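You operate a simulated robot arm through the tools that you are given. There is no shell and no other tool. Be economical: measure what you need, move in short steps, check, and stop when the job is done.

The job below is to be done with a simulated two-armed robot. You get a single attempt, and the scene is never put back.

Task
Screw the lid on the flour shaker and flour both soft doughs.
Fine: lid on first; cover the dough on the green mat and on the red mat; stand the shaker back; leave the blue mat. Fingers off the dough. Spill a teaspoon at most, drop nothing, leave nothing switched on. Set down upright: flour shaker.

Only the result counts: the job must be done as asked and must still hold three seconds after the hand-in. Knocking over, shifting, dropping, spilling or breaking anything else fails it. Lids that push on must go on centred and level and be pressed home; caps that screw on are set level and turned clockwise until they are tight.

Robot
Two 6-joint arms with two-finger parallel grippers on one trunk, on a base that drives. Base frame: it is fixed to the floor where the robot stands at the start and does not move with it; the origin is under the middle of the robot, x ahead of it, y to its left, z up; the surface under the hand at the start is at about z = 860. Lengths are in mm, angles in rad, forces in N, time in s.
The left shoulder is at the start at [60, 187, 1197], the right one opposite. With the tool pointing down near the work surface each hand reaches from about 200 to 620 mm from the robot's upright axis, wherever it stands, measured 20 degrees to its own side. Places, roughly: blue dough mat (23x13x4 cm) [700, 1000, 900]; green dough mat (23x13x4 cm) [700, 400, 900]; red dough mat (23x13x4 cm) [500, 400, 900]. Payload 1.57 kg a hand.
The tool frame of a hand sits at the grasp point between the pads (the TCP): z along the fingers, y along the line on which they close. The tips reach 30 mm beyond it. Largest opening 110 mm; finger width 24, thickness 12; the body of the gripper, 48 by 112 mm, starts 78 mm behind the TCP.
Orientation is that of the tool frame in the base frame, as [roll, pitch, yaw] about the fixed x, y, z axes, in that order (R = Rz(yaw) Ry(pitch) Rx(roll)). With the fingers straight down and closing along the base's y, the tool's x points along the base's -x, its y along +y and its z along -z.

Tools
- The arms move only by the tool nudge_tool. It takes "left_series", "right_series" or both (then of equal length, played together; a hand with none holds still); each is a list of rows, each an object (a shift or turn left out is 0, a gripper value left out holds the last) with "dr": the turn, a rotation vector about the tool's x, y, z in rad, a list of three; "delta_pos": the shift along the tool's x, y, z in mm, a list of three; "grip": the opening, from 0 (shut) to 1 (fully open). In form: [{"dr": [wx, wy, wz], "delta_pos": [tx, ty, tz], "grip": grip}, ...]. A call has 1 to 20 rows; each row shifts and turns the commanded pose from where the row before left it, along the tool's axes as they then stand. A row lasts 0.2 s, in which the tool goes at most 50 mm and 0.15 rad; a call with a longer step from one row to the next is refused whole, and so is a gripper value outside its range. A pose out of reach is approached as far as the arm can. The call stops where the force on the tool passes 40 N (or 10 N more than at its start, if that is more) or the arm is blocked; 0.2 s more then pass. The fingers move at their own pace (about 153 mm/s each) and stop on an object; they squeeze with about 35 N. The grip force told is the motor's: it shows also when the fingers shut on nothing. Time passes only in rows, and 0.2 s behind the last, so rows that do not move let the fingers close. It gives the time, the measured TCP pose, the force on the tool (base axes), the opening and the grip force at its end, in the units of the frame above (readings bear some noise), with the torque about the TCP (base axes, N m) and any sound that the robot's microphone picked up.
- Cameras (640 x 400 px; columns grow to the right, rows downward): "scene" is now at [6.4, 19.5, 1740.9]; the picture's right is [0.25, -0.97, 0.00], its down [-0.79, -0.20, -0.57] and it looks along [0.56, 0.14, -0.82] (base axes); focal length 262 px, centre (320, 200). "left" rides on the left gripper at [70, -16, -141] in its tool frame; the picture's right is [0.23, 0.97, 0.00], its down [-0.86, 0.20, -0.48] and it looks along [-0.47, 0.11, 0.88] (tool axes); focal length 222 px, centre (320, 200). "right" rides on the right gripper at [70, 16, -141] in its tool frame; the picture's right is [-0.23, 0.97, 0.00], its down [-0.86, -0.20, -0.48] and it looks along [-0.47, -0.11, 0.88] (tool axes); focal length 222 px, centre (320, 200). There is no depth. A picture from a camera that has moved, and an enlarged one, comes with that camera's place and axes in the base frame and with its lens. The place of the scene camera against the robot may be out by one fixed shift of up to 18 mm in any direction.
- snapshot(camera): a new picture of that camera. It takes no simulated time.
- raise_lower(by): slides the trunk up (or, below 0, down) by that many mm; the arms and the scene camera ride with it, the base frame stays. It gives what a move gives, with no picture.
- base_move(legs): drives the robot by 1 to 6 legs, each [ahead, left, turn to the left] in mm, mm and rad, along the robot's own axes; the way and the turn of a leg run together, so that a leg with both is an arc; at most 1500 mm and 3.142 rad a leg. The arms and the cameras ride along, it lands a little off, and it stops where it bumps. It gives what a move gives.
- head_to(pan, tilt): turns the head with the scene camera to pan (to the left, within 1.501 rad either way) and tilt (down, from -0.506 to 1.204), counted from straight ahead of the robot. It gives what a move gives.
- inspect(camera, box): a new picture of the part [left, top, right, bottom] of that camera's present view, enlarged. It takes no simulated time.
- job_done(): hands the job in; it is judged then, once.

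Go step by step. Nothing tells you exact positions but the pictures and the camera data: compare them with the known pose of the tool, close in by small moves and look again before you grip or let go. The budget is 120 turns and 88 pictures, counting those below and the enlarged ones. Unless the task says otherwise, let go and move clear before handing in, and close with one line.

The tools are called after "Call:" by a JSON object that holds its "api" and its "payload". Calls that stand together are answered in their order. nudge_tool: Moves the arms, as the interface text tells. Its arguments: {"type":"object","properties":{"left_series":{"type":"array","items":{"type":"object","properties":{"dr":{"type":"array","items":{"type":"number"}},"delta_pos":{"type":"array","items":{"type":"number"}},"grip":{"type":"number"}}}},"right_series":{"type":"array","items":{"type":"object","properties":{"dr":{"type":"array","items":{"type":"number"}},"delta_pos":{"type":"array","items":{"type":"number"}},"grip":{"type":"number"}}}}},"required":[]} The other tools are called the same way: raise_lower (by) slides the trunk up or down; base_move (legs) drives the base; head_to (pan, tilt) turns the head that bears the scene camera; snapshot (camera) takes a picture; inspect (camera, box) takes an enlarged picture of a part of a camera's view; job_done () hands the job in.

At the start:

```text
t: 0.0
left_position: [480.8, 291.9, 1173.9]
left_orientation: [3.14, 0.005, -3.138]
left_contact_force: [-0.1, 0.3, 0.3]
left_torque: [0.0, -0.01, 0.0]
left_gripper_width: 109.9
left_grasp_force: 0.1
right_position: [467.7, -65.1, 1208.1]
right_orientation: [3.141, 0.001, 3.141]
right_contact_force: [-0.8, 0.2, 0.3]
right_torque: [0.0, 0.02, 0.01]
right_gripper_width: 109.8
right_grasp_force: 0.1
trunk travel left (down, up): [-825.0, 165.0]
robot x, y, heading: [0.5, 2.0, -0.002]
head pan, tilt: [0.25, 0.96]
```

scene: 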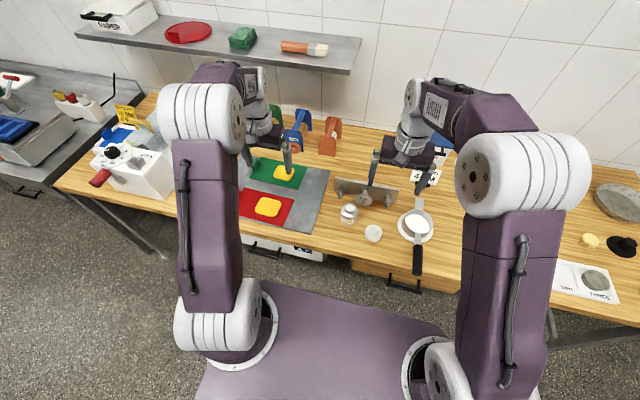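
right: 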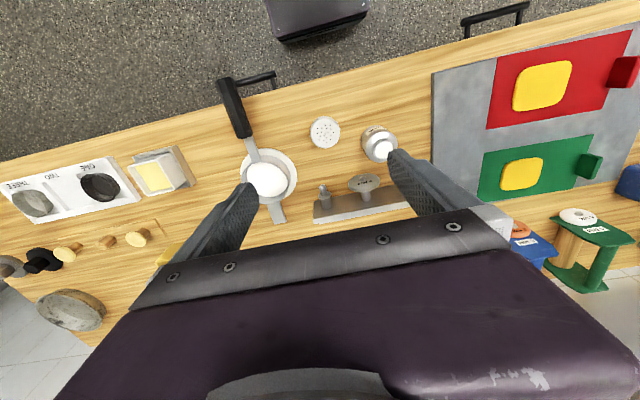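
left: 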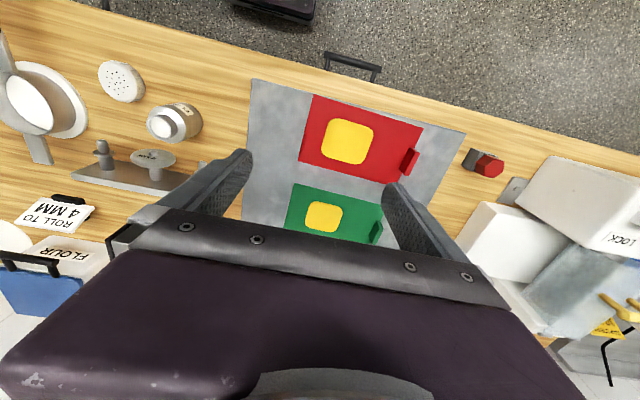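

I see the shaker at roughly [540, 40] and the perforated lid at about [496, -67], with the red and green mats to the left. I'll look closer before moving.

Call:
{"api": "inspect", "payload": {"camera": "right", "box": [220, 80, 440, 230]}}

Call:
{"api": "inspect", "payload": {"camera": "scene", "box": [220, 130, 460, 280]}}

Call:
{"api": "inspect", "payload": {"camera": "left", "box": [80, 40, 260, 160]}}

Call:
{"api": "inspect", "payload": {"camera": "left", "box": [240, 70, 540, 260]}}

```text
2.67 times, centred on (330, 155) of right
camera zoom: at [398.3, -49.9, 1350.6], right [0.23, 0.97, 0.0], down [0.86, -0.2, 0.48], along [0.47, -0.11, -0.88], focal length 592 px, centre (293, 320)
```

zoom: 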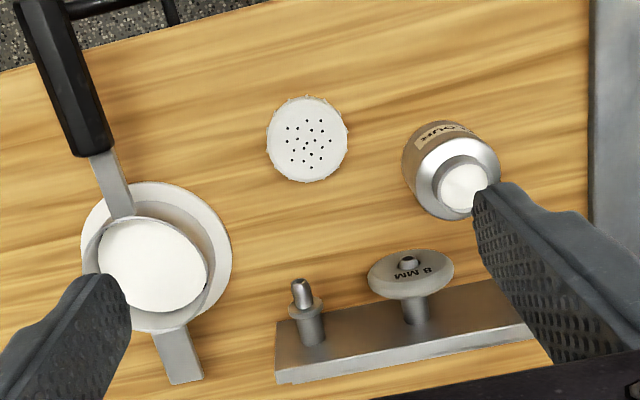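

```text
2.67 times, centred on (340, 205) of scene
camera zoom: at [6.4, 19.5, 1740.9], right [0.25, -0.97, 0.0], down [-0.79, -0.2, -0.57], along [0.56, 0.14, -0.82], focal length 697 px, centre (267, 187)
```

zoom: 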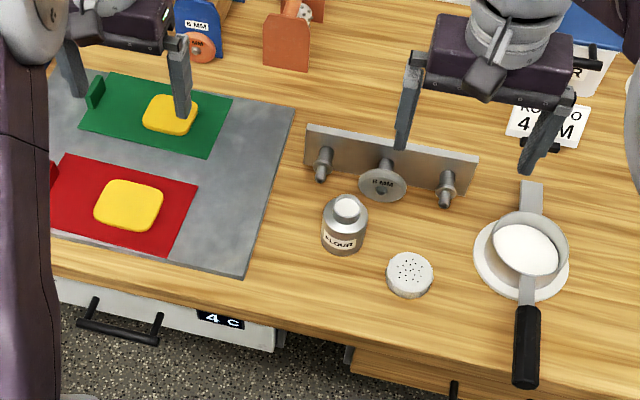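

```text
3.33 times, centred on (170, 100) of left
camera zoom: at [409.6, 276.6, 1316.8], right [-0.23, 0.97, 0.0], down [0.85, 0.2, 0.48], along [0.47, 0.11, -0.88], focal length 740 px, centre (820, 533)
```

zoom: 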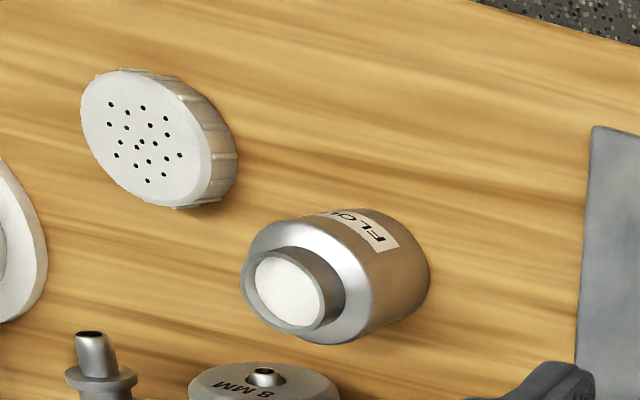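

```text
2.11 times, centred on (390, 165) of left
camera zoom: at [409.6, 276.6, 1316.8], right [-0.23, 0.97, 0.0], down [0.85, 0.2, 0.48], along [0.47, 0.11, -0.88], focal length 468 px, centre (173, 274)
```

zoom: 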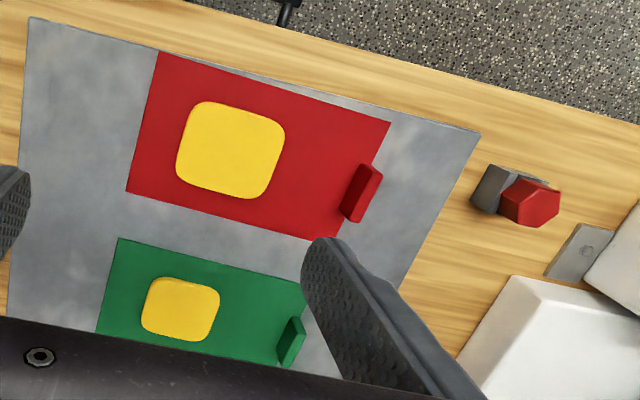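

The lid's top is at about [496, -62, 880], 60 mm across, and the shaker stands at about [540, 41] with its mouth at z≈941. I'll bring the right hand over the lid pre-turned counter-clockwise, and roll the left hand half a turn so its camera will sit on top when it goes horizontal.

Call:
{"api": "nudge_tool", "payload": {"right_series": [{"delta_pos": [-28, 3, 0], "grip": 0.78}, {"delta_pos": [0, 0, 40]}, {"delta_pos": [0, 0, 40]}, {"delta_pos": [0, 0, 40]}, {"delta_pos": [0, 0, 40]}, {"delta_pos": [0, 0, 30]}, {"dr": [0, 0, -0.15]}, {"dr": [0, 0, -0.15]}, {"dr": [0, 0, -0.15]}, {"dr": [0, 0, -0.15]}, {"dr": [0, 0, -0.15]}, {"dr": [0, 0, -0.15]}, {"dr": [0, 0, -0.15]}, {"dr": [0, 0, -0.15]}, {"dr": [0, 0, -0.15]}, {"dr": [0, 0, -0.15]}, {}, {}, {}, {}], "left_series": [{"dr": [0, 0, 0.15]}, {"dr": [0, 0, 0.15]}, {"dr": [0, 0, 0.15]}, {"dr": [0, 0, 0.15]}, {"dr": [0, 0, 0.15]}, {"dr": [0, 0, 0.15]}, {"dr": [0, 0, 0.15]}, {"dr": [0, 0, 0.15]}, {"dr": [0, 0, 0.15]}, {"dr": [0, 0, 0.15]}, {"dr": [0, 0, 0.15]}, {"dr": [0, 0, 0.15]}, {"dr": [0, 0, 0.15]}, {"dr": [0, 0, 0.15]}, {"dr": [0, 0, 0.15]}, {"dr": [0, 0, 0.15]}, {"dr": [0, 0, 0.15]}, {"dr": [0, 0, 0.15]}, {"dr": [0, 0, 0.15]}, {"dr": [0, 0, 0.15]}]}}

Call:
{"api": "snapshot", "payload": {"camera": "right"}}

Call:
{"api": "snapshot", "payload": {"camera": "scene"}}

```text
t: 4.2
left_position: [484.1, 219.7, 1168.5]
left_orientation: [-3.105, -0.008, 0.17]
left_contact_force: [0.0, -0.2, 0.3]
left_torque: [0.02, 0.02, -0.01]
left_gripper_width: 110.0
left_grasp_force: 0.1
left hand out of reach, approached as far as the arm can: row 19, 20
right_position: [496.6, -63.6, 1017.9]
right_orientation: [-3.141, 0.002, -1.642]
right_contact_force: [-0.2, -0.4, 0.6]
right_torque: [0.02, -0.01, 0.0]
right_gripper_width: 86.0
right_grasp_force: 0.1
trunk travel left (down, up): [-825.0, 165.0]
robot x, y, heading: [3.0, -1.9, 0.004]
head pan, tilt: [0.25, 0.96]
```

```text
80 pictures are left
camera right: at [475.0, -134.2, 1160.0], right [-0.96, 0.3, 0.0], down [0.26, 0.84, 0.48], along [0.14, 0.46, -0.88], focal length 222 px, centre (320, 200)
```

right: 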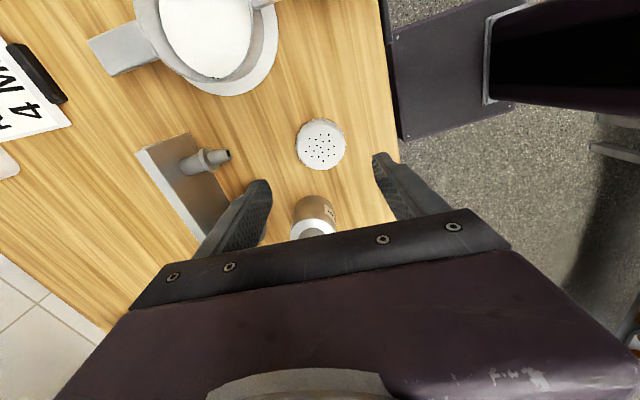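

```text
79 pictures are left
camera scene: at [6.5, 15.4, 1740.9], right [0.25, -0.97, 0.0], down [-0.79, -0.2, -0.57], along [0.56, 0.14, -0.82], focal length 262 px, centre (320, 200)
```

scene: 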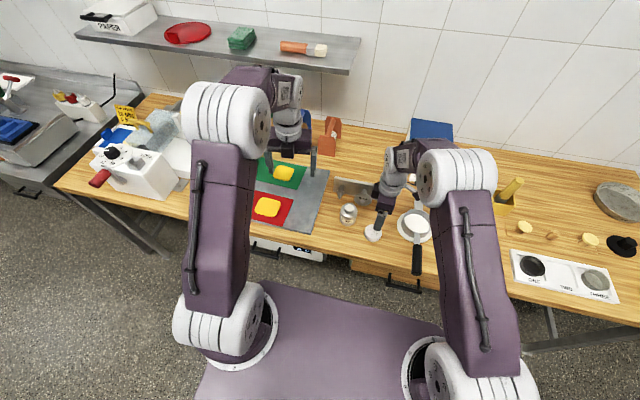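

The right hand is centred over the lid within 2 mm, and the left roll stops just short of a half turn. I'll lower the right hand to the lid and, with the left, back off the limit, descend and pitch toward horizontal.

Call:
{"api": "nudge_tool", "payload": {"right_series": [{"delta_pos": [0, 0, 31]}, {"delta_pos": [0, 0, 31]}, {"delta_pos": [0, 0, 31]}, {"delta_pos": [0, 0, 20]}, {"delta_pos": [0, 0, 9]}, {}, {}, {}, {}, {}, {}, {}, {}], "left_series": [{"dr": [0, 0, -0.15]}, {"dr": [0, 0, -0.15]}, {"delta_pos": [0, 0, 40]}, {"delta_pos": [0, 0, 40]}, {"delta_pos": [0, 0, 40]}, {"dr": [-0.064, 0.1356, 0]}, {"dr": [-0.064, 0.1356, 0]}, {"dr": [-0.064, 0.1356, 0]}, {"dr": [-0.064, 0.1356, 0]}, {"dr": [-0.064, 0.1356, 0]}, {"dr": [-0.064, 0.1356, 0]}, {"dr": [-0.064, 0.1356, 0]}, {"dr": [-0.064, 0.1356, 0]}]}}

Call:
{"api": "snapshot", "payload": {"camera": "right"}}

Call:
{"api": "snapshot", "payload": {"camera": "scene"}}

```text
t: 7.0
left_position: [601.4, 241.0, 1132.7]
left_orientation: [2.348, -0.985, 0.889]
left_contact_force: [0.1, 0.2, -0.2]
left_torque: [-0.02, 0.03, 0.01]
left_gripper_width: 110.0
left_grasp_force: 0.0
left hand out of reach, approached as far as the arm can: row 11, 12, 13
right_position: [494.5, -63.0, 894.5]
right_orientation: [-3.141, 0.0, -1.642]
right_contact_force: [0.3, 0.7, -0.2]
right_torque: [-0.03, 0.0, -0.02]
right_gripper_width: 85.5
right_grasp_force: 0.1
trunk travel left (down, up): [-825.0, 165.0]
robot x, y, heading: [1.3, -1.5, 0.002]
head pan, tilt: [0.25, 0.96]
```

```text
78 pictures are left
camera right: at [472.6, -131.9, 1037.4], right [-0.96, 0.3, 0.0], down [0.26, 0.84, 0.48], along [0.14, 0.46, -0.88], focal length 222 px, centre (320, 200)
```

right: 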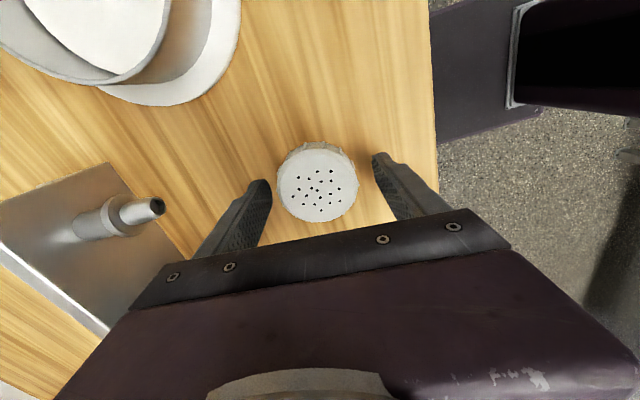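

```text
77 pictures are left
camera scene: at [7.6, 19.5, 1740.8], right [0.25, -0.97, 0.0], down [-0.79, -0.2, -0.57], along [0.56, 0.14, -0.82], focal length 262 px, centre (320, 200)
```

scene: 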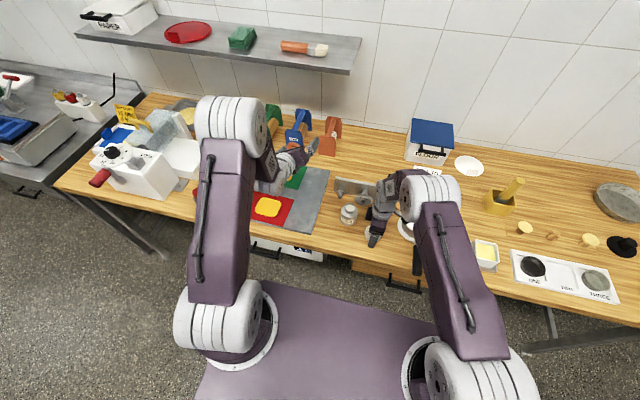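

The lid sits between the right fingertips, so I'll grip and lift it. The left hand's horizontal pose was too close to its shoulder, so I'll push it forward to see how well it reaches.

Call:
{"api": "nudge_tool", "payload": {"right_series": [{"grip": 0.3}, {"grip": 0.3}, {"grip": 0.3}, {"grip": 0.3}, {"delta_pos": [0, 0, -20]}, {"delta_pos": [0, 0, -40]}, {"delta_pos": [0, 0, -40]}, {}], "left_series": [{}, {}, {"delta_pos": [0, 0, 40]}, {"delta_pos": [0, 0, 40]}, {"delta_pos": [0, 0, 40]}, {}, {}, {}]}}

Call:
{"api": "snapshot", "payload": {"camera": "right"}}

```text
t: 8.8
left_position: [714.9, 239.9, 1092.3]
left_orientation: [2.307, -1.005, 0.92]
left_contact_force: [-0.3, -0.1, -0.1]
left_torque: [0.01, 0.02, 0.0]
left_gripper_width: 109.9
left_grasp_force: 0.1
right_position: [497.9, -62.6, 996.3]
right_orientation: [3.14, -0.001, -1.641]
right_contact_force: [-0.2, 0.0, -0.3]
right_torque: [0.02, 0.01, 0.0]
right_gripper_width: 60.4
right_grasp_force: 34.7
trunk travel left (down, up): [-825.0, 165.0]
robot x, y, heading: [-0.7, -0.4, -0.002]
head pan, tilt: [0.25, 0.96]
```

```text
76 pictures are left
camera right: at [476.2, -132.8, 1139.5], right [-0.96, 0.3, 0.0], down [0.26, 0.84, 0.48], along [0.14, 0.46, -0.88], focal length 222 px, centre (320, 200)
```

right: 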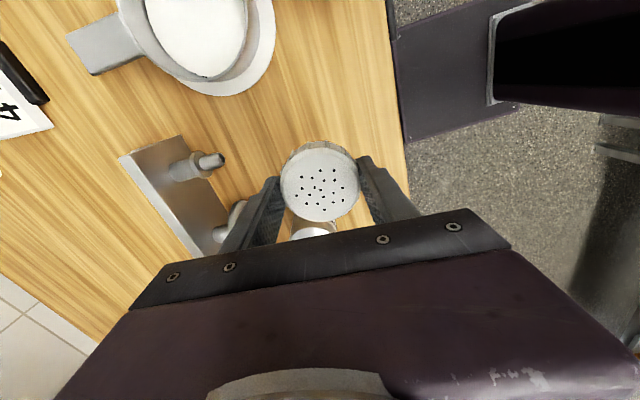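

The lid is held, at 60 mm grip width. Next I'll move the right hand out of the way to the right and finish rolling the left hand so that it closes horizontally.

Call:
{"api": "nudge_tool", "payload": {"right_series": [{"delta_pos": [40, 0, 0]}, {"delta_pos": [40, 0, 0]}, {"delta_pos": [40, 0, -20]}, {"delta_pos": [0, 0, -20]}], "left_series": [{"dr": [0, 0, 0.15]}, {"dr": [0, 0, 0.15]}, {"dr": [0, 0, 0.14]}, {}]}}

```text
t: 9.8
left_position: [715.2, 248.2, 1091.8]
left_orientation: [3.12, -1.2, 0.016]
left_contact_force: [-0.5, 0.2, -0.1]
left_torque: [-0.02, 0.01, 0.01]
left_gripper_width: 110.2
left_grasp_force: 0.1
left hand out of reach, approached as far as the arm can: row 3
right_position: [487.8, -184.3, 1034.5]
right_orientation: [3.141, 0.0, -1.643]
right_contact_force: [0.2, -0.3, -0.5]
right_torque: [-0.01, -0.01, -0.03]
right_gripper_width: 60.3
right_grasp_force: 34.7
trunk travel left (down, up): [-825.0, 165.0]
robot x, y, heading: [0.2, -1.4, -0.001]
head pan, tilt: [0.25, 0.96]
```

The left roll is done and nearly level. I'll raise the trunk so the horizontal left hand has room to get in behind the shaker.

Call:
{"api": "raise_lower", "payload": {"by": 130}}

```text
t: 11.4
left_position: [715.7, 247.3, 1222.1]
left_orientation: [3.117, -1.201, 0.018]
left_contact_force: [-0.4, 0.6, 0.1]
left_torque: [-0.01, 0.0, 0.01]
left_gripper_width: 110.0
left_grasp_force: 0.0
right_position: [487.9, -184.7, 1162.9]
right_orientation: [3.14, 0.0, -1.644]
right_contact_force: [-0.4, 0.5, -1.0]
right_torque: [-0.01, 0.01, 0.03]
right_gripper_width: 60.3
right_grasp_force: 35.2
trunk travel left (down, up): [-955.0, 35.0]
robot x, y, heading: [3.1, -0.7, 0.001]
head pan, tilt: [0.25, 0.96]
```

The trunk is up. I'll move the left hand back, right and down to a staging point behind and above the shaker.

Call:
{"api": "nudge_tool", "payload": {"left_series": [{"delta_pos": [-26.3, 20.6, -20.5]}, {"delta_pos": [-26.3, 20.6, -20.5]}, {"delta_pos": [-26.3, 20.6, -20.5]}, {"delta_pos": [-26.3, 20.6, -20.5]}, {"delta_pos": [-26.3, 20.6, -20.5]}, {"delta_pos": [-26.3, 20.6, -20.5]}, {"delta_pos": [-26.3, 20.6, -20.5]}, {"delta_pos": [-26.3, 20.6, -20.5]}, {"delta_pos": [-26.3, 20.6, -20.5]}, {"delta_pos": [-26.3, 20.6, -20.5]}, {}]}}

Call:
{"api": "snapshot", "payload": {"camera": "left"}}

Call:
{"api": "snapshot", "payload": {"camera": "scene"}}

```text
t: 13.8
left_position: [658.7, 144.9, 1113.3]
left_orientation: [2.85, -1.164, 0.226]
left_contact_force: [0.0, 0.6, 0.7]
left_torque: [0.02, 0.0, -0.05]
left_gripper_width: 109.7
left_grasp_force: 0.0
left hand out of reach, approached as far as the arm can: row 1, 2, 3, 4, 5, 6, 7, 8, 9, 10
right_position: [487.6, -184.6, 1164.0]
right_orientation: [-3.14, 0.0, -1.642]
right_contact_force: [0.1, 0.6, -0.2]
right_torque: [-0.01, 0.02, 0.01]
right_gripper_width: 60.3
right_grasp_force: 34.5
trunk travel left (down, up): [-955.0, 35.0]
robot x, y, heading: [1.3, 4.7, -0.0]
head pan, tilt: [0.25, 0.96]
```

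```text
75 pictures are left
camera left: at [555.2, 179.5, 1229.9], right [0.04, -0.95, 0.32], down [-0.78, -0.23, -0.58], along [0.63, -0.22, -0.75], focal length 222 px, centre (320, 200)
```

left: 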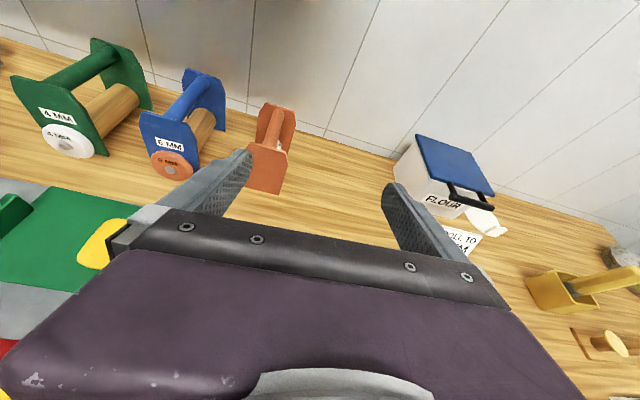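

```text
74 pictures are left
camera scene: at [6.4, 19.2, 1870.9], right [0.25, -0.97, 0.0], down [-0.79, -0.2, -0.57], along [0.56, 0.14, -0.82], focal length 262 px, centre (320, 200)
```

scene: 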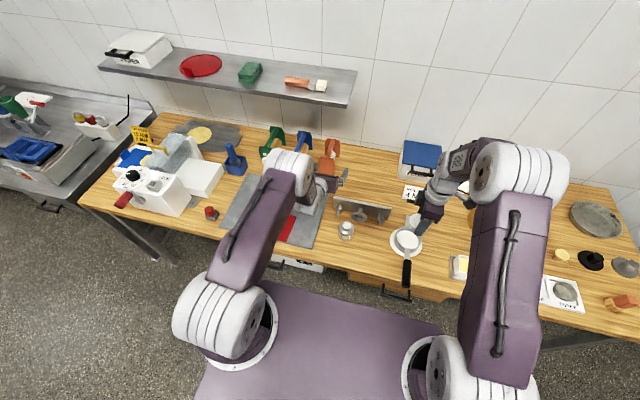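

Nearly horizontal with the camera on top is outside the left arm's range here. I'll use the natural wrist roll instead, with the hand tilted about 40° down from horizontal, which needs less bend. First I'll unroll.

Call:
{"api": "nudge_tool", "payload": {"left_series": [{"dr": [0, 0, -0.15]}, {"dr": [0, 0, -0.15]}, {"dr": [0, 0, -0.15]}, {"dr": [0, 0, -0.15]}, {"dr": [0, 0, -0.15]}, {"dr": [0, 0, -0.15]}, {"dr": [0, 0, -0.15]}, {"dr": [0, 0, -0.15]}, {"dr": [0, 0, -0.15]}, {"dr": [0, 0, -0.15]}, {"dr": [0, 0, -0.15]}, {"dr": [0, 0, -0.15]}, {"dr": [0, 0, -0.15]}, {"dr": [0, 0, -0.15]}, {"dr": [0, 0, -0.15]}, {"dr": [0, 0, -0.15]}, {"dr": [0, 0, -0.15]}, {"dr": [0, 0, -0.15]}, {"dr": [0, 0, -0.15]}, {}]}}

```text
t: 18.0
left_position: [660.0, 145.7, 1110.5]
left_orientation: [2.724, 1.147, 2.607]
left_contact_force: [-0.1, -0.6, 0.0]
left_torque: [0.03, 0.01, -0.02]
left_gripper_width: 110.0
left_grasp_force: 0.0
right_position: [488.2, -184.3, 1163.1]
right_orientation: [3.141, 0.0, -1.643]
right_contact_force: [-0.2, 0.4, 1.3]
right_torque: [0.02, 0.0, 0.02]
right_gripper_width: 60.4
right_grasp_force: 34.4
trunk travel left (down, up): [-955.0, 35.0]
robot x, y, heading: [-1.8, 2.7, 0.004]
head pan, tilt: [0.25, 0.96]
```

Now I'll turn the left hand to a 40° down-tilt, pointing slightly to the right, and bring it above the shaker so I can come down with the fingers straddling it.

Call:
{"api": "nudge_tool", "payload": {"left_series": [{"dr": [0.043, 0.101, -0.039]}, {"dr": [0.043, 0.101, -0.039]}, {"dr": [0.043, 0.101, -0.039]}, {"delta_pos": [-6.6, -21, -28.4]}, {"delta_pos": [-6.6, -21, -28.4]}, {"delta_pos": [-6.6, -21, -28.4]}, {"delta_pos": [-6.6, -21, -28.4]}, {"delta_pos": [-6.6, -21, -28.4]}, {"delta_pos": [-6.6, -21, -28.4]}, {}]}}

```text
t: 20.2
left_position: [531.8, 43.1, 1248.1]
left_orientation: [3.137, 0.874, 2.934]
left_contact_force: [0.0, 0.9, -0.4]
left_torque: [0.04, -0.03, -0.01]
left_gripper_width: 109.9
left_grasp_force: 0.1
right_position: [487.9, -183.8, 1164.1]
right_orientation: [3.139, 0.0, -1.643]
right_contact_force: [-0.1, -0.2, -0.8]
right_torque: [-0.01, 0.01, 0.0]
right_gripper_width: 60.2
right_grasp_force: 35.1
trunk travel left (down, up): [-955.0, 35.0]
robot x, y, heading: [-1.3, 0.7, -0.002]
head pan, tilt: [0.25, 0.96]
```

The pose was reached. I'll raise the right hand a bit for clearance, then lower the trunk and look.

Call:
{"api": "nudge_tool", "payload": {"right_series": [{"delta_pos": [0, 0, -40]}, {"delta_pos": [0, 0, -40]}, {}]}}

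Call:
{"api": "raise_lower", "payload": {"by": -210}}

Call:
{"api": "snapshot", "payload": {"camera": "left"}}

Call:
{"api": "snapshot", "payload": {"camera": "scene"}}

```text
t: 21.0
left_position: [533.5, 42.9, 1248.0]
left_orientation: [3.136, 0.875, 2.938]
left_contact_force: [0.2, -0.6, -0.1]
left_torque: [0.02, 0.01, -0.02]
left_gripper_width: 110.0
left_grasp_force: 0.0
right_position: [488.7, -186.7, 1244.6]
right_orientation: [3.141, 0.0, -1.643]
right_contact_force: [-0.2, 0.0, -0.3]
right_torque: [-0.02, 0.01, 0.03]
right_gripper_width: 60.2
right_grasp_force: 34.7
trunk travel left (down, up): [-955.0, 35.0]
robot x, y, heading: [-1.8, 0.4, 0.002]
head pan, tilt: [0.25, 0.96]
```

```text
t: 23.2
left_position: [531.1, 43.7, 1038.7]
left_orientation: [3.136, 0.874, 2.936]
left_contact_force: [-0.1, -0.2, 0.2]
left_torque: [0.01, -0.03, 0.01]
left_gripper_width: 110.2
left_grasp_force: 0.0
right_position: [486.7, -185.7, 1035.9]
right_orientation: [-3.141, 0.001, -1.642]
right_contact_force: [-0.1, 0.4, -0.4]
right_torque: [0.0, 0.02, 0.0]
right_gripper_width: 60.3
right_grasp_force: 34.8
trunk travel left (down, up): [-745.0, 245.0]
robot x, y, heading: [-0.5, 1.5, 0.002]
head pan, tilt: [0.25, 0.96]
```

```text
73 pictures are left
camera left: at [377.5, 58.5, 1076.8], right [0.05, 0.98, -0.17], down [0.22, 0.16, 0.96], along [0.97, -0.09, -0.21], focal length 222 px, centre (320, 200)
```

left: 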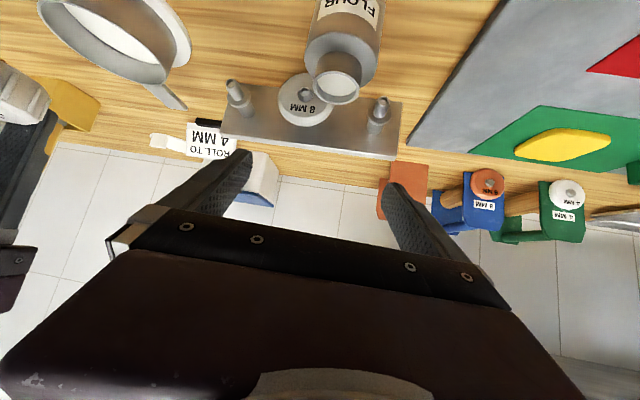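

```text
72 pictures are left
camera scene: at [6.2, 19.4, 1660.9], right [0.25, -0.97, 0.0], down [-0.79, -0.2, -0.57], along [0.56, 0.14, -0.82], focal length 262 px, centre (320, 200)
```

scene: 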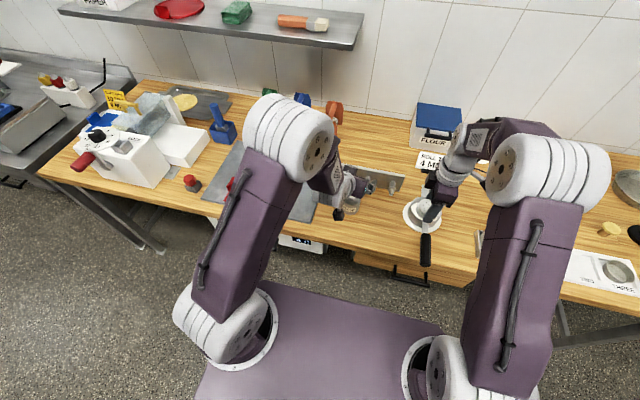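

The shaker's mouth measures [539, 41], exactly where I expected it. I'll descend straight down with the fingers straddling the shaker.

Call:
{"api": "nudge_tool", "payload": {"left_series": [{"delta_pos": [19.1, 0, 16.1]}, {"delta_pos": [19.1, 0, 16.1]}, {"delta_pos": [19.1, 0, 16.1]}, {"delta_pos": [19.1, 0, 16.1]}, {"delta_pos": [19.1, 0, 16.1]}, {"delta_pos": [13.8, 0, 11.6]}, {}]}}

Call:
{"api": "snapshot", "payload": {"camera": "left"}}

Call:
{"api": "inspect", "payload": {"camera": "scene", "box": [260, 120, 460, 245]}}

```text
t: 24.8
left_position: [531.4, 43.4, 895.1]
left_orientation: [3.135, 0.874, 2.935]
left_contact_force: [-0.1, 0.0, 0.3]
left_torque: [-0.01, 0.0, -0.02]
left_gripper_width: 110.0
left_grasp_force: 0.1
right_position: [487.7, -185.0, 1035.0]
right_orientation: [-3.141, 0.0, -1.642]
right_contact_force: [0.7, 0.4, -0.4]
right_torque: [0.0, 0.0, 0.01]
right_gripper_width: 60.0
right_grasp_force: 35.1
trunk travel left (down, up): [-745.0, 245.0]
robot x, y, heading: [-1.3, -0.3, -0.005]
head pan, tilt: [0.25, 0.96]
```

```text
71 pictures are left
camera left: at [377.1, 58.9, 933.1], right [0.05, 0.98, -0.17], down [0.22, 0.16, 0.96], along [0.97, -0.09, -0.2], focal length 222 px, centre (320, 200)
```

left: 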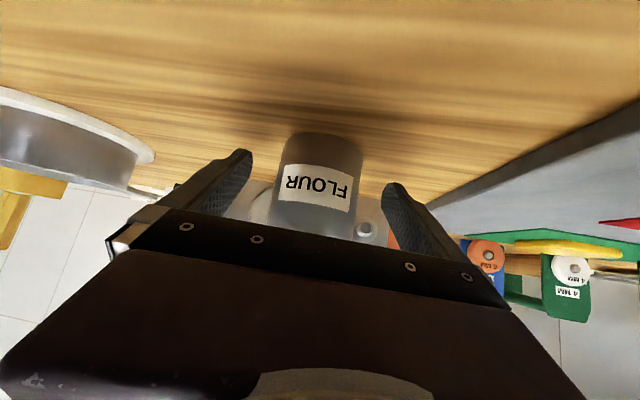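

```text
3.20 times, centred on (360, 182) of scene
camera zoom: at [6.2, 19.3, 1660.9], right [0.25, -0.97, 0.0], down [-0.79, -0.2, -0.57], along [0.56, 0.14, -0.82], focal length 837 px, centre (192, 256)
```

zoom: 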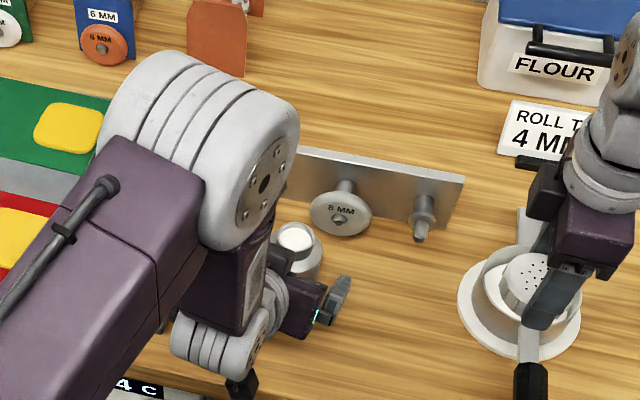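

The fingers straddle the shaker evenly, so I'll close the left hand on it.

Call:
{"api": "nudge_tool", "payload": {"left_series": [{"grip": 0.75}, {"grip": 0.55}, {"grip": 0.45}, {"grip": 0.45}, {"grip": 0.45}]}}

Call:
{"api": "snapshot", "payload": {"camera": "left"}}

Call:
{"api": "inspect", "payload": {"camera": "scene", "box": [310, 170, 400, 226]}}

```text
t: 26.0
left_position: [530.7, 44.7, 895.7]
left_orientation: [3.137, 0.875, 2.936]
left_contact_force: [0.9, -0.7, 1.0]
left_torque: [-0.11, 0.0, -0.01]
left_gripper_width: 60.4
left_grasp_force: 35.1
right_position: [487.6, -185.2, 1034.9]
right_orientation: [3.142, 0.001, -1.641]
right_contact_force: [0.5, 0.0, -0.4]
right_torque: [0.01, 0.01, -0.02]
right_gripper_width: 60.1
right_grasp_force: 35.6
trunk travel left (down, up): [-745.0, 245.0]
robot x, y, heading: [2.4, -0.1, -0.0]
head pan, tilt: [0.25, 0.96]
```

```text
69 pictures are left
camera left: at [377.2, 58.8, 933.3], right [0.05, 0.98, -0.17], down [0.22, 0.16, 0.96], along [0.97, -0.09, -0.21], focal length 222 px, centre (320, 200)
```

left: 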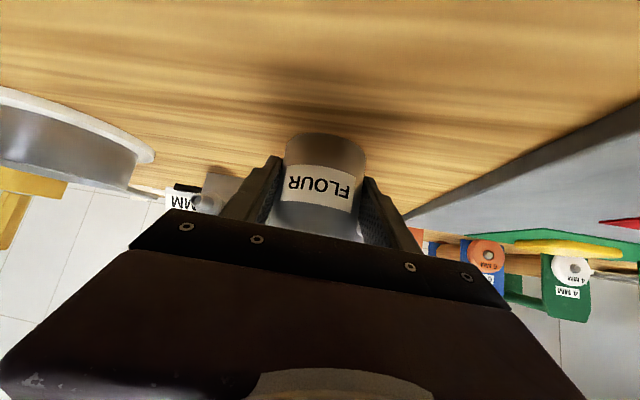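

```text
7.11 times, centred on (355, 198) of scene
camera zoom: at [6.4, 19.1, 1660.9], right [0.25, -0.97, 0.0], down [-0.79, -0.2, -0.57], along [0.56, 0.14, -0.82], focal length 1860 px, centre (71, 214)
```

zoom: 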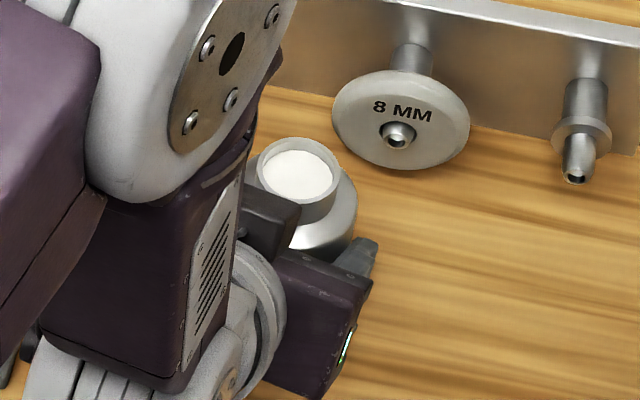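

The left hand holds the shaker at 60.4 mm. I'll check the mouth's location from the right camera before bringing the lid over.

Call:
{"api": "nudge_tool", "payload": {"right_series": [{"delta_pos": [25, 0, -40]}, {}]}}

Call:
{"api": "snapshot", "payload": {"camera": "right"}}

```text
t: 26.6
left_position: [531.2, 44.2, 895.9]
left_orientation: [3.136, 0.875, 2.936]
left_contact_force: [-0.1, -1.3, 2.1]
left_torque: [-0.14, 0.06, -0.02]
left_gripper_width: 60.5
left_grasp_force: 35.3
right_position: [485.6, -212.8, 1075.3]
right_orientation: [-3.141, 0.001, -1.643]
right_contact_force: [-0.2, 0.2, -0.4]
right_torque: [-0.03, 0.01, 0.02]
right_gripper_width: 60.4
right_grasp_force: 35.4
trunk travel left (down, up): [-745.0, 245.0]
robot x, y, heading: [-1.0, -1.2, 0.006]
head pan, tilt: [0.25, 0.96]
```

```text
67 pictures are left
camera right: at [464.3, -282.2, 1217.9], right [-0.96, 0.3, 0.0], down [0.26, 0.84, 0.48], along [0.14, 0.46, -0.88], focal length 222 px, centre (320, 200)
```

right: 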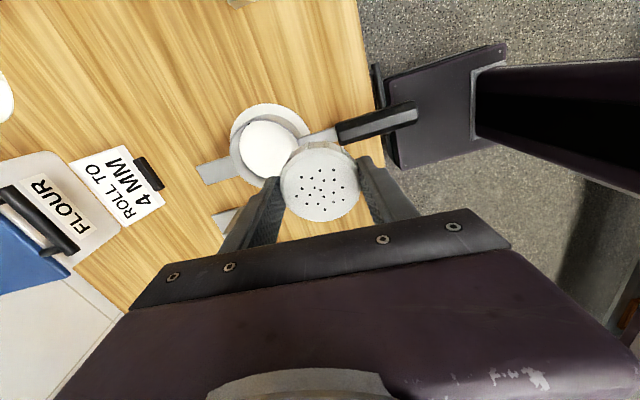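

The lid sits within 1 mm of the right TCP axis. Before going over, I'll wind the right wrist further counter-clockwise to get a longer clockwise stroke.

Call:
{"api": "nudge_tool", "payload": {"right_series": [{"dr": [0, 0, -0.15]}, {"dr": [0, 0, -0.15]}, {"dr": [0, 0, -0.15]}, {"dr": [0, 0, -0.15]}, {"dr": [0, 0, -0.15]}, {"dr": [0, 0, -0.15]}, {"dr": [0, 0, -0.15]}, {"dr": [0, 0, -0.15]}, {}]}}

```text
t: 28.6
left_position: [530.4, 44.1, 894.7]
left_orientation: [3.138, 0.874, 2.936]
left_contact_force: [-1.1, 1.2, 2.0]
left_torque: [-0.05, 0.07, -0.02]
left_gripper_width: 60.9
left_grasp_force: 34.8
right_position: [484.2, -210.6, 1075.2]
right_orientation: [-3.142, 0.0, -0.443]
right_contact_force: [-0.4, -0.9, 0.7]
right_torque: [0.01, -0.01, 0.01]
right_gripper_width: 60.2
right_grasp_force: 35.2
trunk travel left (down, up): [-745.0, 245.0]
robot x, y, heading: [1.0, 3.9, 0.003]
head pan, tilt: [0.25, 0.96]
```

The wrist reached that angle. I'll bring the lid above the shaker, about 45 mm over the mouth, and look.

Call:
{"api": "nudge_tool", "payload": {"right_series": [{"delta_pos": [-9.9, -42.2, 6]}, {"delta_pos": [-9.9, -42.2, 6]}, {"delta_pos": [-9.9, -42.2, 6]}, {"delta_pos": [-9.9, -42.2, 6]}, {"delta_pos": [-9.9, -42.2, 6]}, {"delta_pos": [-9.9, -42.2, 6]}, {}]}}

Call:
{"api": "snapshot", "payload": {"camera": "right"}}

Call:
{"api": "snapshot", "payload": {"camera": "left"}}

Call:
{"api": "inspect", "payload": {"camera": "scene", "box": [310, 140, 438, 220]}}

```text
t: 30.2
left_position: [531.3, 44.0, 896.1]
left_orientation: [3.136, 0.875, 2.937]
left_contact_force: [0.5, 1.2, 2.4]
left_torque: [-0.08, -0.01, 0.04]
left_gripper_width: 60.4
left_grasp_force: 34.5
right_position: [538.9, 41.2, 1036.8]
right_orientation: [3.14, 0.0, -0.444]
right_contact_force: [-0.2, 0.5, 0.2]
right_torque: [-0.01, -0.04, 0.0]
right_gripper_width: 60.4
right_grasp_force: 34.8
trunk travel left (down, up): [-745.0, 245.0]
robot x, y, heading: [1.4, -1.2, 0.001]
head pan, tilt: [0.25, 0.96]
```

```text
66 pictures are left
camera right: at [594.8, -4.3, 1179.7], right [-0.62, -0.78, 0.0], down [-0.69, 0.55, 0.48], along [-0.38, 0.3, -0.88], focal length 222 px, centre (320, 200)
```

right: 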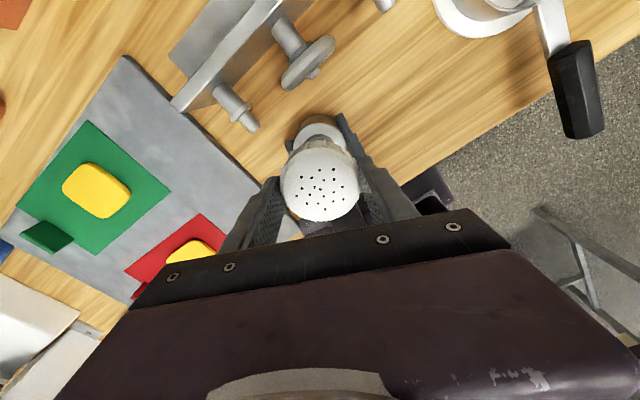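

```text
65 pictures are left
camera left: at [377.1, 58.9, 933.4], right [0.05, 0.98, -0.17], down [0.22, 0.16, 0.96], along [0.97, -0.09, -0.21], focal length 222 px, centre (320, 200)
```

left: 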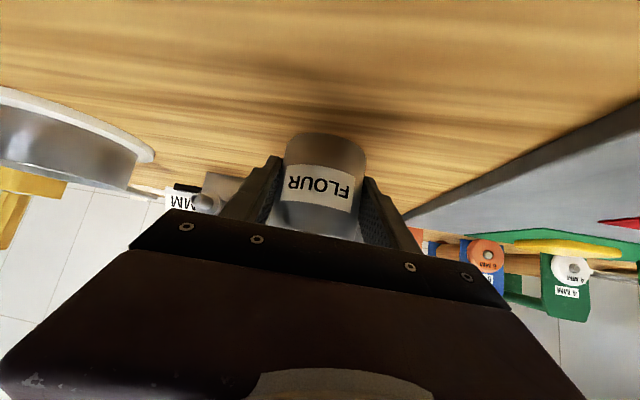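

```text
5.00 times, centred on (374, 180) of scene
camera zoom: at [6.1, 18.9, 1660.9], right [0.25, -0.97, 0.0], down [-0.79, -0.2, -0.57], along [0.56, 0.14, -0.82], focal length 1308 px, centre (50, 300)
```

zoom: 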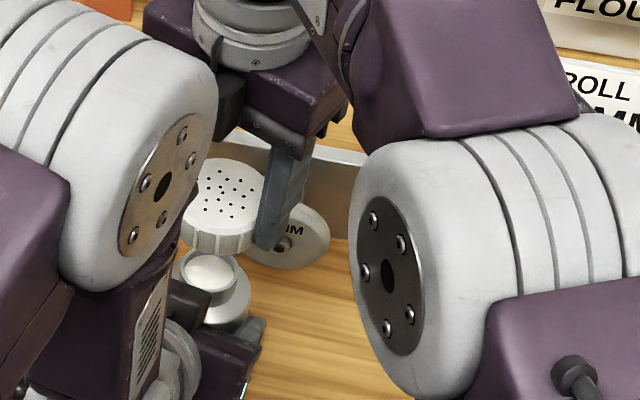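

The lid hovers above the shaker. I'll zoom the right camera on the gap to estimate the remaining offset.

Call:
{"api": "inspect", "payload": {"camera": "right", "box": [260, 95, 388, 225]}}

Call:
{"api": "inspect", "payload": {"camera": "scene", "box": [335, 165, 375, 190]}}

```text
3.08 times, centred on (324, 160) of right
camera zoom: at [594.8, -4.3, 1179.7], right [-0.62, -0.78, 0.0], down [-0.69, 0.55, 0.48], along [-0.38, 0.3, -0.88], focal length 684 px, centre (308, 323)
```

zoom: 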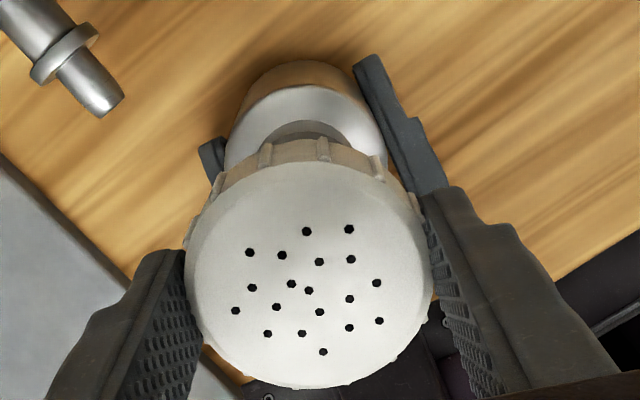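

```text
16.00 times, centred on (355, 178) of scene
camera zoom: at [6.1, 18.9, 1660.9], right [0.25, -0.97, 0.0], down [-0.79, -0.2, -0.57], along [0.56, 0.14, -0.82], focal length 4184 px, centre (-240, 560)
```

zoom: 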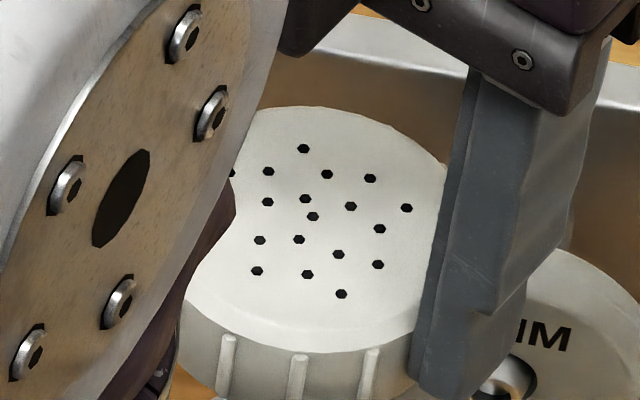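

The mouth is about 2 mm toward +y from the lid. I'll correct that and descend to just above contact.

Call:
{"api": "nudge_tool", "payload": {"right_series": [{"delta_pos": [0, -1.7, 20]}, {"delta_pos": [0, 0, 20]}, {"delta_pos": [0, 0, 12]}, {"delta_pos": [0, 0, 5]}, {}]}}

Call:
{"api": "inspect", "payload": {"camera": "right", "box": [260, 95, 388, 225]}}

Call:
{"api": "inspect", "payload": {"camera": "scene", "box": [325, 160, 389, 200]}}

```text
t: 31.4
left_position: [530.9, 43.6, 896.9]
left_orientation: [3.137, 0.874, 2.937]
left_contact_force: [3.6, 0.3, -2.0]
left_torque: [-0.14, 0.1, 0.07]
left_gripper_width: 60.8
left_grasp_force: 34.9
right_position: [541.0, 45.2, 982.6]
right_orientation: [-3.141, -0.001, -0.444]
right_contact_force: [-1.9, 0.4, 13.0]
right_torque: [-0.26, 0.17, -0.09]
right_gripper_width: 60.2
right_grasp_force: 35.1
trunk travel left (down, up): [-745.0, 245.0]
robot x, y, heading: [0.2, 1.7, -0.001]
head pan, tilt: [0.25, 0.96]
```

```text
3.08 times, centred on (324, 160) of right
camera zoom: at [596.7, 0.3, 1125.4], right [-0.62, -0.78, 0.0], down [-0.69, 0.55, 0.48], along [-0.37, 0.3, -0.88], focal length 684 px, centre (308, 323)
```

zoom: 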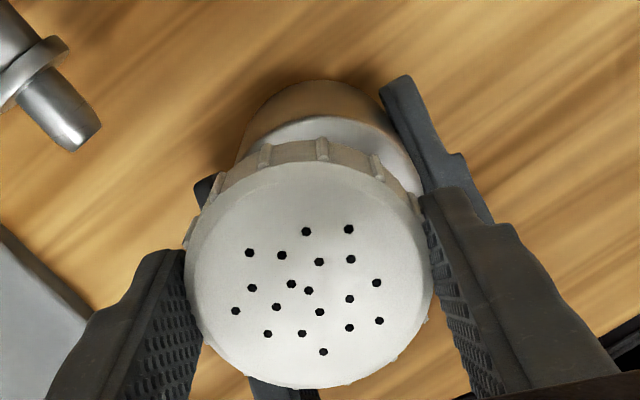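

```text
10.00 times, centred on (357, 180) of scene
camera zoom: at [5.3, 19.4, 1661.0], right [0.25, -0.97, 0.0], down [-0.79, -0.2, -0.57], along [0.56, 0.14, -0.82], focal length 2615 px, centre (-50, 400)
```

zoom: 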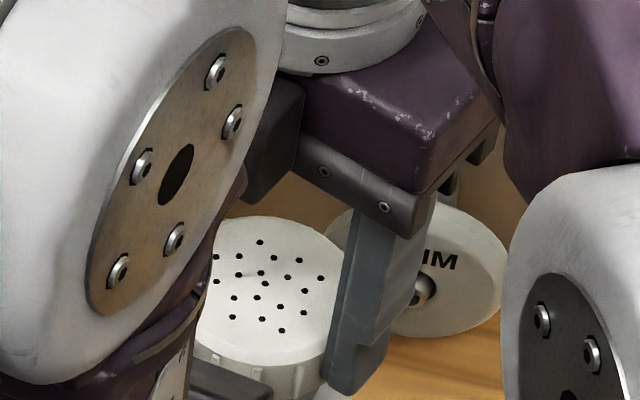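

The lid touched early with a torque pointing to the -x, -y side, and the picture also shows it about 4–5 mm too far toward +x, +y. I'll lift a little, shift back and check again.

Call:
{"api": "nudge_tool", "payload": {"right_series": [{"delta_pos": [0, 0, -8]}, {"delta_pos": [-1, 4.3, 0]}, {}, {}]}}

Call:
{"api": "inspect", "payload": {"camera": "right", "box": [260, 95, 388, 225]}}

```text
t: 32.4
left_position: [530.0, 44.1, 895.3]
left_orientation: [3.138, 0.874, 2.936]
left_contact_force: [-1.6, 0.7, 3.0]
left_torque: [-0.13, 0.07, -0.07]
left_gripper_width: 60.6
left_grasp_force: 35.2
right_position: [537.5, 41.9, 990.8]
right_orientation: [-3.141, 0.0, -0.443]
right_contact_force: [-0.4, -1.6, 0.1]
right_torque: [0.01, 0.0, 0.02]
right_gripper_width: 60.5
right_grasp_force: 34.9
trunk travel left (down, up): [-745.0, 245.0]
robot x, y, heading: [-2.0, 0.9, -0.001]
head pan, tilt: [0.25, 0.96]
```

```text
3.08 times, centred on (324, 160) of right
camera zoom: at [593.9, -3.4, 1132.8], right [-0.62, -0.78, 0.0], down [-0.69, 0.55, 0.48], along [-0.37, 0.3, -0.88], focal length 684 px, centre (308, 323)
```

zoom: 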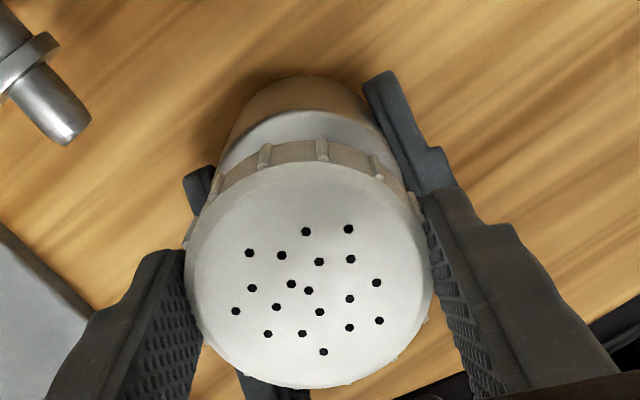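

The lid is now centred laterally. I'll descend slowly to contact.

Call:
{"api": "nudge_tool", "payload": {"right_series": [{"delta_pos": [0, 0, 5]}, {"delta_pos": [0, 0, 3]}, {"delta_pos": [0, 0, 3]}, {}, {}]}}

```text
t: 33.6
left_position: [529.5, 44.3, 896.3]
left_orientation: [3.135, 0.874, 2.937]
left_contact_force: [-2.7, -0.2, 1.8]
left_torque: [-0.12, 0.09, -0.09]
left_gripper_width: 60.5
left_grasp_force: 34.9
right_position: [537.6, 41.2, 978.7]
right_orientation: [-3.141, -0.001, -0.443]
right_contact_force: [0.5, 0.4, -0.5]
right_torque: [-0.04, 0.0, 0.03]
right_gripper_width: 60.0
right_grasp_force: 35.4
trunk travel left (down, up): [-745.0, 245.0]
robot x, y, heading: [-0.3, -0.7, -0.001]
head pan, tilt: [0.25, 0.96]
```

Now the lid is past the earlier contact height with no force, so it is going over the neck. I'll continue in small steps.

Call:
{"api": "nudge_tool", "payload": {"right_series": [{"delta_pos": [0, 0, 2]}, {"delta_pos": [0, 0, 2]}, {"delta_pos": [0, 0, 2]}, {}, {}]}}

```text
t: 34.8
left_position: [530.7, 44.1, 895.4]
left_orientation: [3.137, 0.875, 2.936]
left_contact_force: [-3.7, 0.8, 2.9]
left_torque: [-0.21, -0.12, 0.0]
left_gripper_width: 60.6
left_grasp_force: 35.0
right_position: [538.6, 42.4, 974.0]
right_orientation: [-3.141, -0.001, -0.444]
right_contact_force: [3.5, -1.5, 1.0]
right_torque: [0.0, -0.1, 0.0]
right_gripper_width: 60.1
right_grasp_force: 35.2
trunk travel left (down, up): [-745.0, 245.0]
robot x, y, heading: [3.3, 1.1, -0.004]
head pan, tilt: [0.25, 0.96]
```

There is a small side force toward +x. I'll ease 1 mm that way and keep lowering.

Call:
{"api": "nudge_tool", "payload": {"right_series": [{"delta_pos": [1, 0, 0]}, {"delta_pos": [0, 0, 2]}, {"delta_pos": [0, 0, 2]}, {}, {}]}}

```text
t: 36.0
left_position: [530.5, 43.7, 894.0]
left_orientation: [3.136, 0.875, 2.936]
left_contact_force: [-8.3, 2.2, 7.3]
left_torque: [-0.45, -0.33, -0.03]
left_gripper_width: 60.8
left_grasp_force: 35.0
right_position: [539.0, 40.5, 968.8]
right_orientation: [3.141, -0.003, -0.443]
right_contact_force: [8.0, -1.7, -4.6]
right_torque: [0.19, -0.24, -0.04]
right_gripper_width: 59.9
right_grasp_force: 35.4
trunk travel left (down, up): [-745.0, 245.0]
robot x, y, heading: [-0.7, 0.3, -0.005]
head pan, tilt: [0.25, 0.96]
```

The force pattern pushes the right hand down and forward and the left hand up and back, so something is wedging. I'll look before pressing on.

Call:
{"api": "snapshot", "payload": {"camera": "right"}}

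Call:
{"api": "inspect", "payload": {"camera": "scene", "box": [325, 160, 389, 200]}}

Call:
{"api": "inspect", "payload": {"camera": "left", "box": [200, 110, 440, 260]}}

```text
58 pictures are left
camera right: at [594.6, -3.9, 1111.8], right [-0.62, -0.78, 0.0], down [-0.69, 0.55, 0.48], along [-0.37, 0.3, -0.88], focal length 222 px, centre (320, 200)
```

right: 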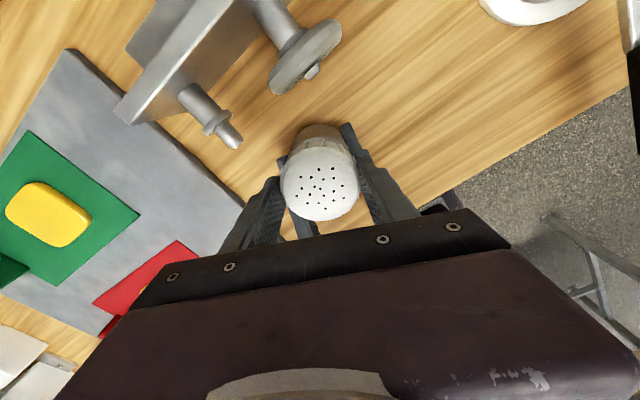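

```text
10.00 times, centred on (357, 180) of scene
camera zoom: at [5.9, 19.6, 1660.9], right [0.25, -0.97, 0.0], down [-0.79, -0.2, -0.57], along [0.56, 0.14, -0.82], focal length 2615 px, centre (-50, 400)
```

zoom: 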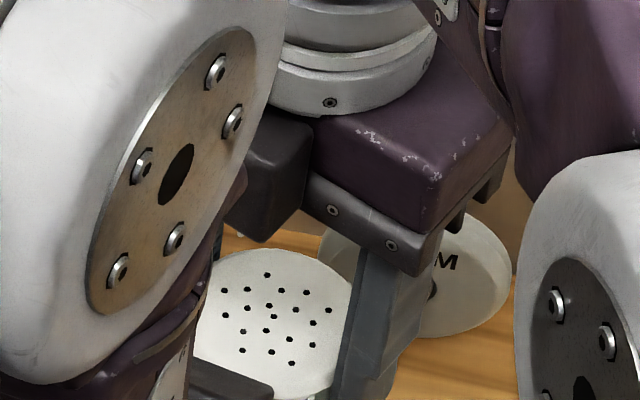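

```text
2.67 times, centred on (320, 185) of left
camera zoom: at [376.8, 59.2, 933.4], right [0.05, 0.98, -0.17], down [0.22, 0.16, 0.96], along [0.97, -0.09, -0.21], focal length 592 px, centre (320, 240)
```

zoom: 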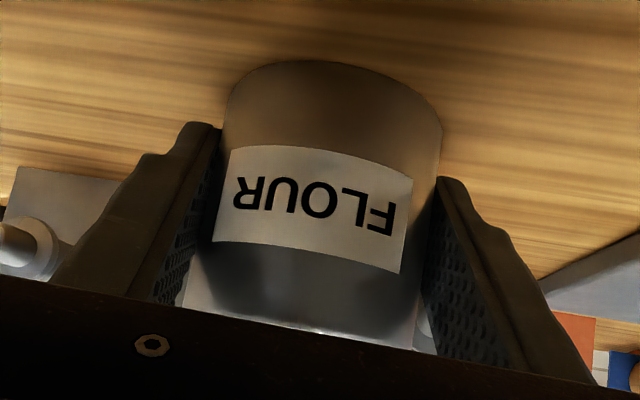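

The torques put the contact at the right finger on the -y side, touching the left finger. The right fingers need to line up fore and aft, so I'll lift, turn the right wrist 0.7 rad clockwise and lower again.

Call:
{"api": "nudge_tool", "payload": {"right_series": [{"delta_pos": [0, 0, -12]}, {"dr": [0, 0, 0.14]}, {"dr": [0, 0, 0.14]}, {"dr": [0, 0, 0.14]}, {"dr": [0, 0, 0.14]}, {"dr": [0, 0, 0.14]}, {}, {}]}}

Call:
{"api": "inspect", "payload": {"camera": "right", "box": [260, 95, 388, 225]}}

```text
t: 37.8
left_position: [532.0, 42.9, 895.1]
left_orientation: [3.136, 0.875, 2.937]
left_contact_force: [14.8, -10.2, 10.3]
left_torque: [0.18, 0.5, -0.04]
left_gripper_width: 60.1
left_grasp_force: 35.5
right_position: [538.5, 41.9, 980.7]
right_orientation: [3.14, 0.001, -1.142]
right_contact_force: [-14.1, 10.3, -11.2]
right_torque: [0.69, 0.69, 0.02]
right_gripper_width: 59.6
right_grasp_force: 35.1
trunk travel left (down, up): [-745.0, 245.0]
robot x, y, heading: [-2.8, -3.1, 0.003]
head pan, tilt: [0.25, 0.96]
```

```text
3.08 times, centred on (324, 160) of right
camera zoom: at [552.5, -29.6, 1123.2], right [-0.98, -0.2, 0.0], down [-0.17, 0.86, 0.48], along [-0.1, 0.47, -0.88], focal length 684 px, centre (308, 323)
```

zoom: 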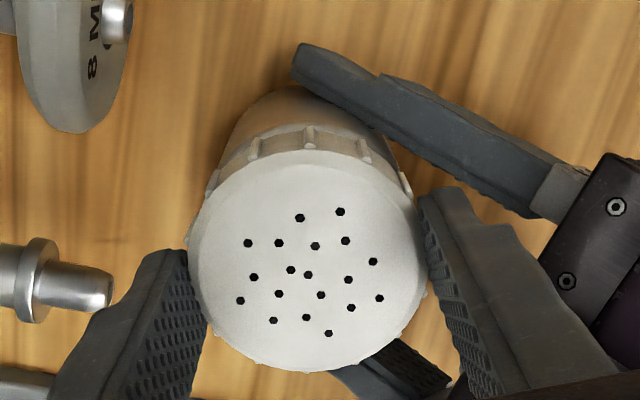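

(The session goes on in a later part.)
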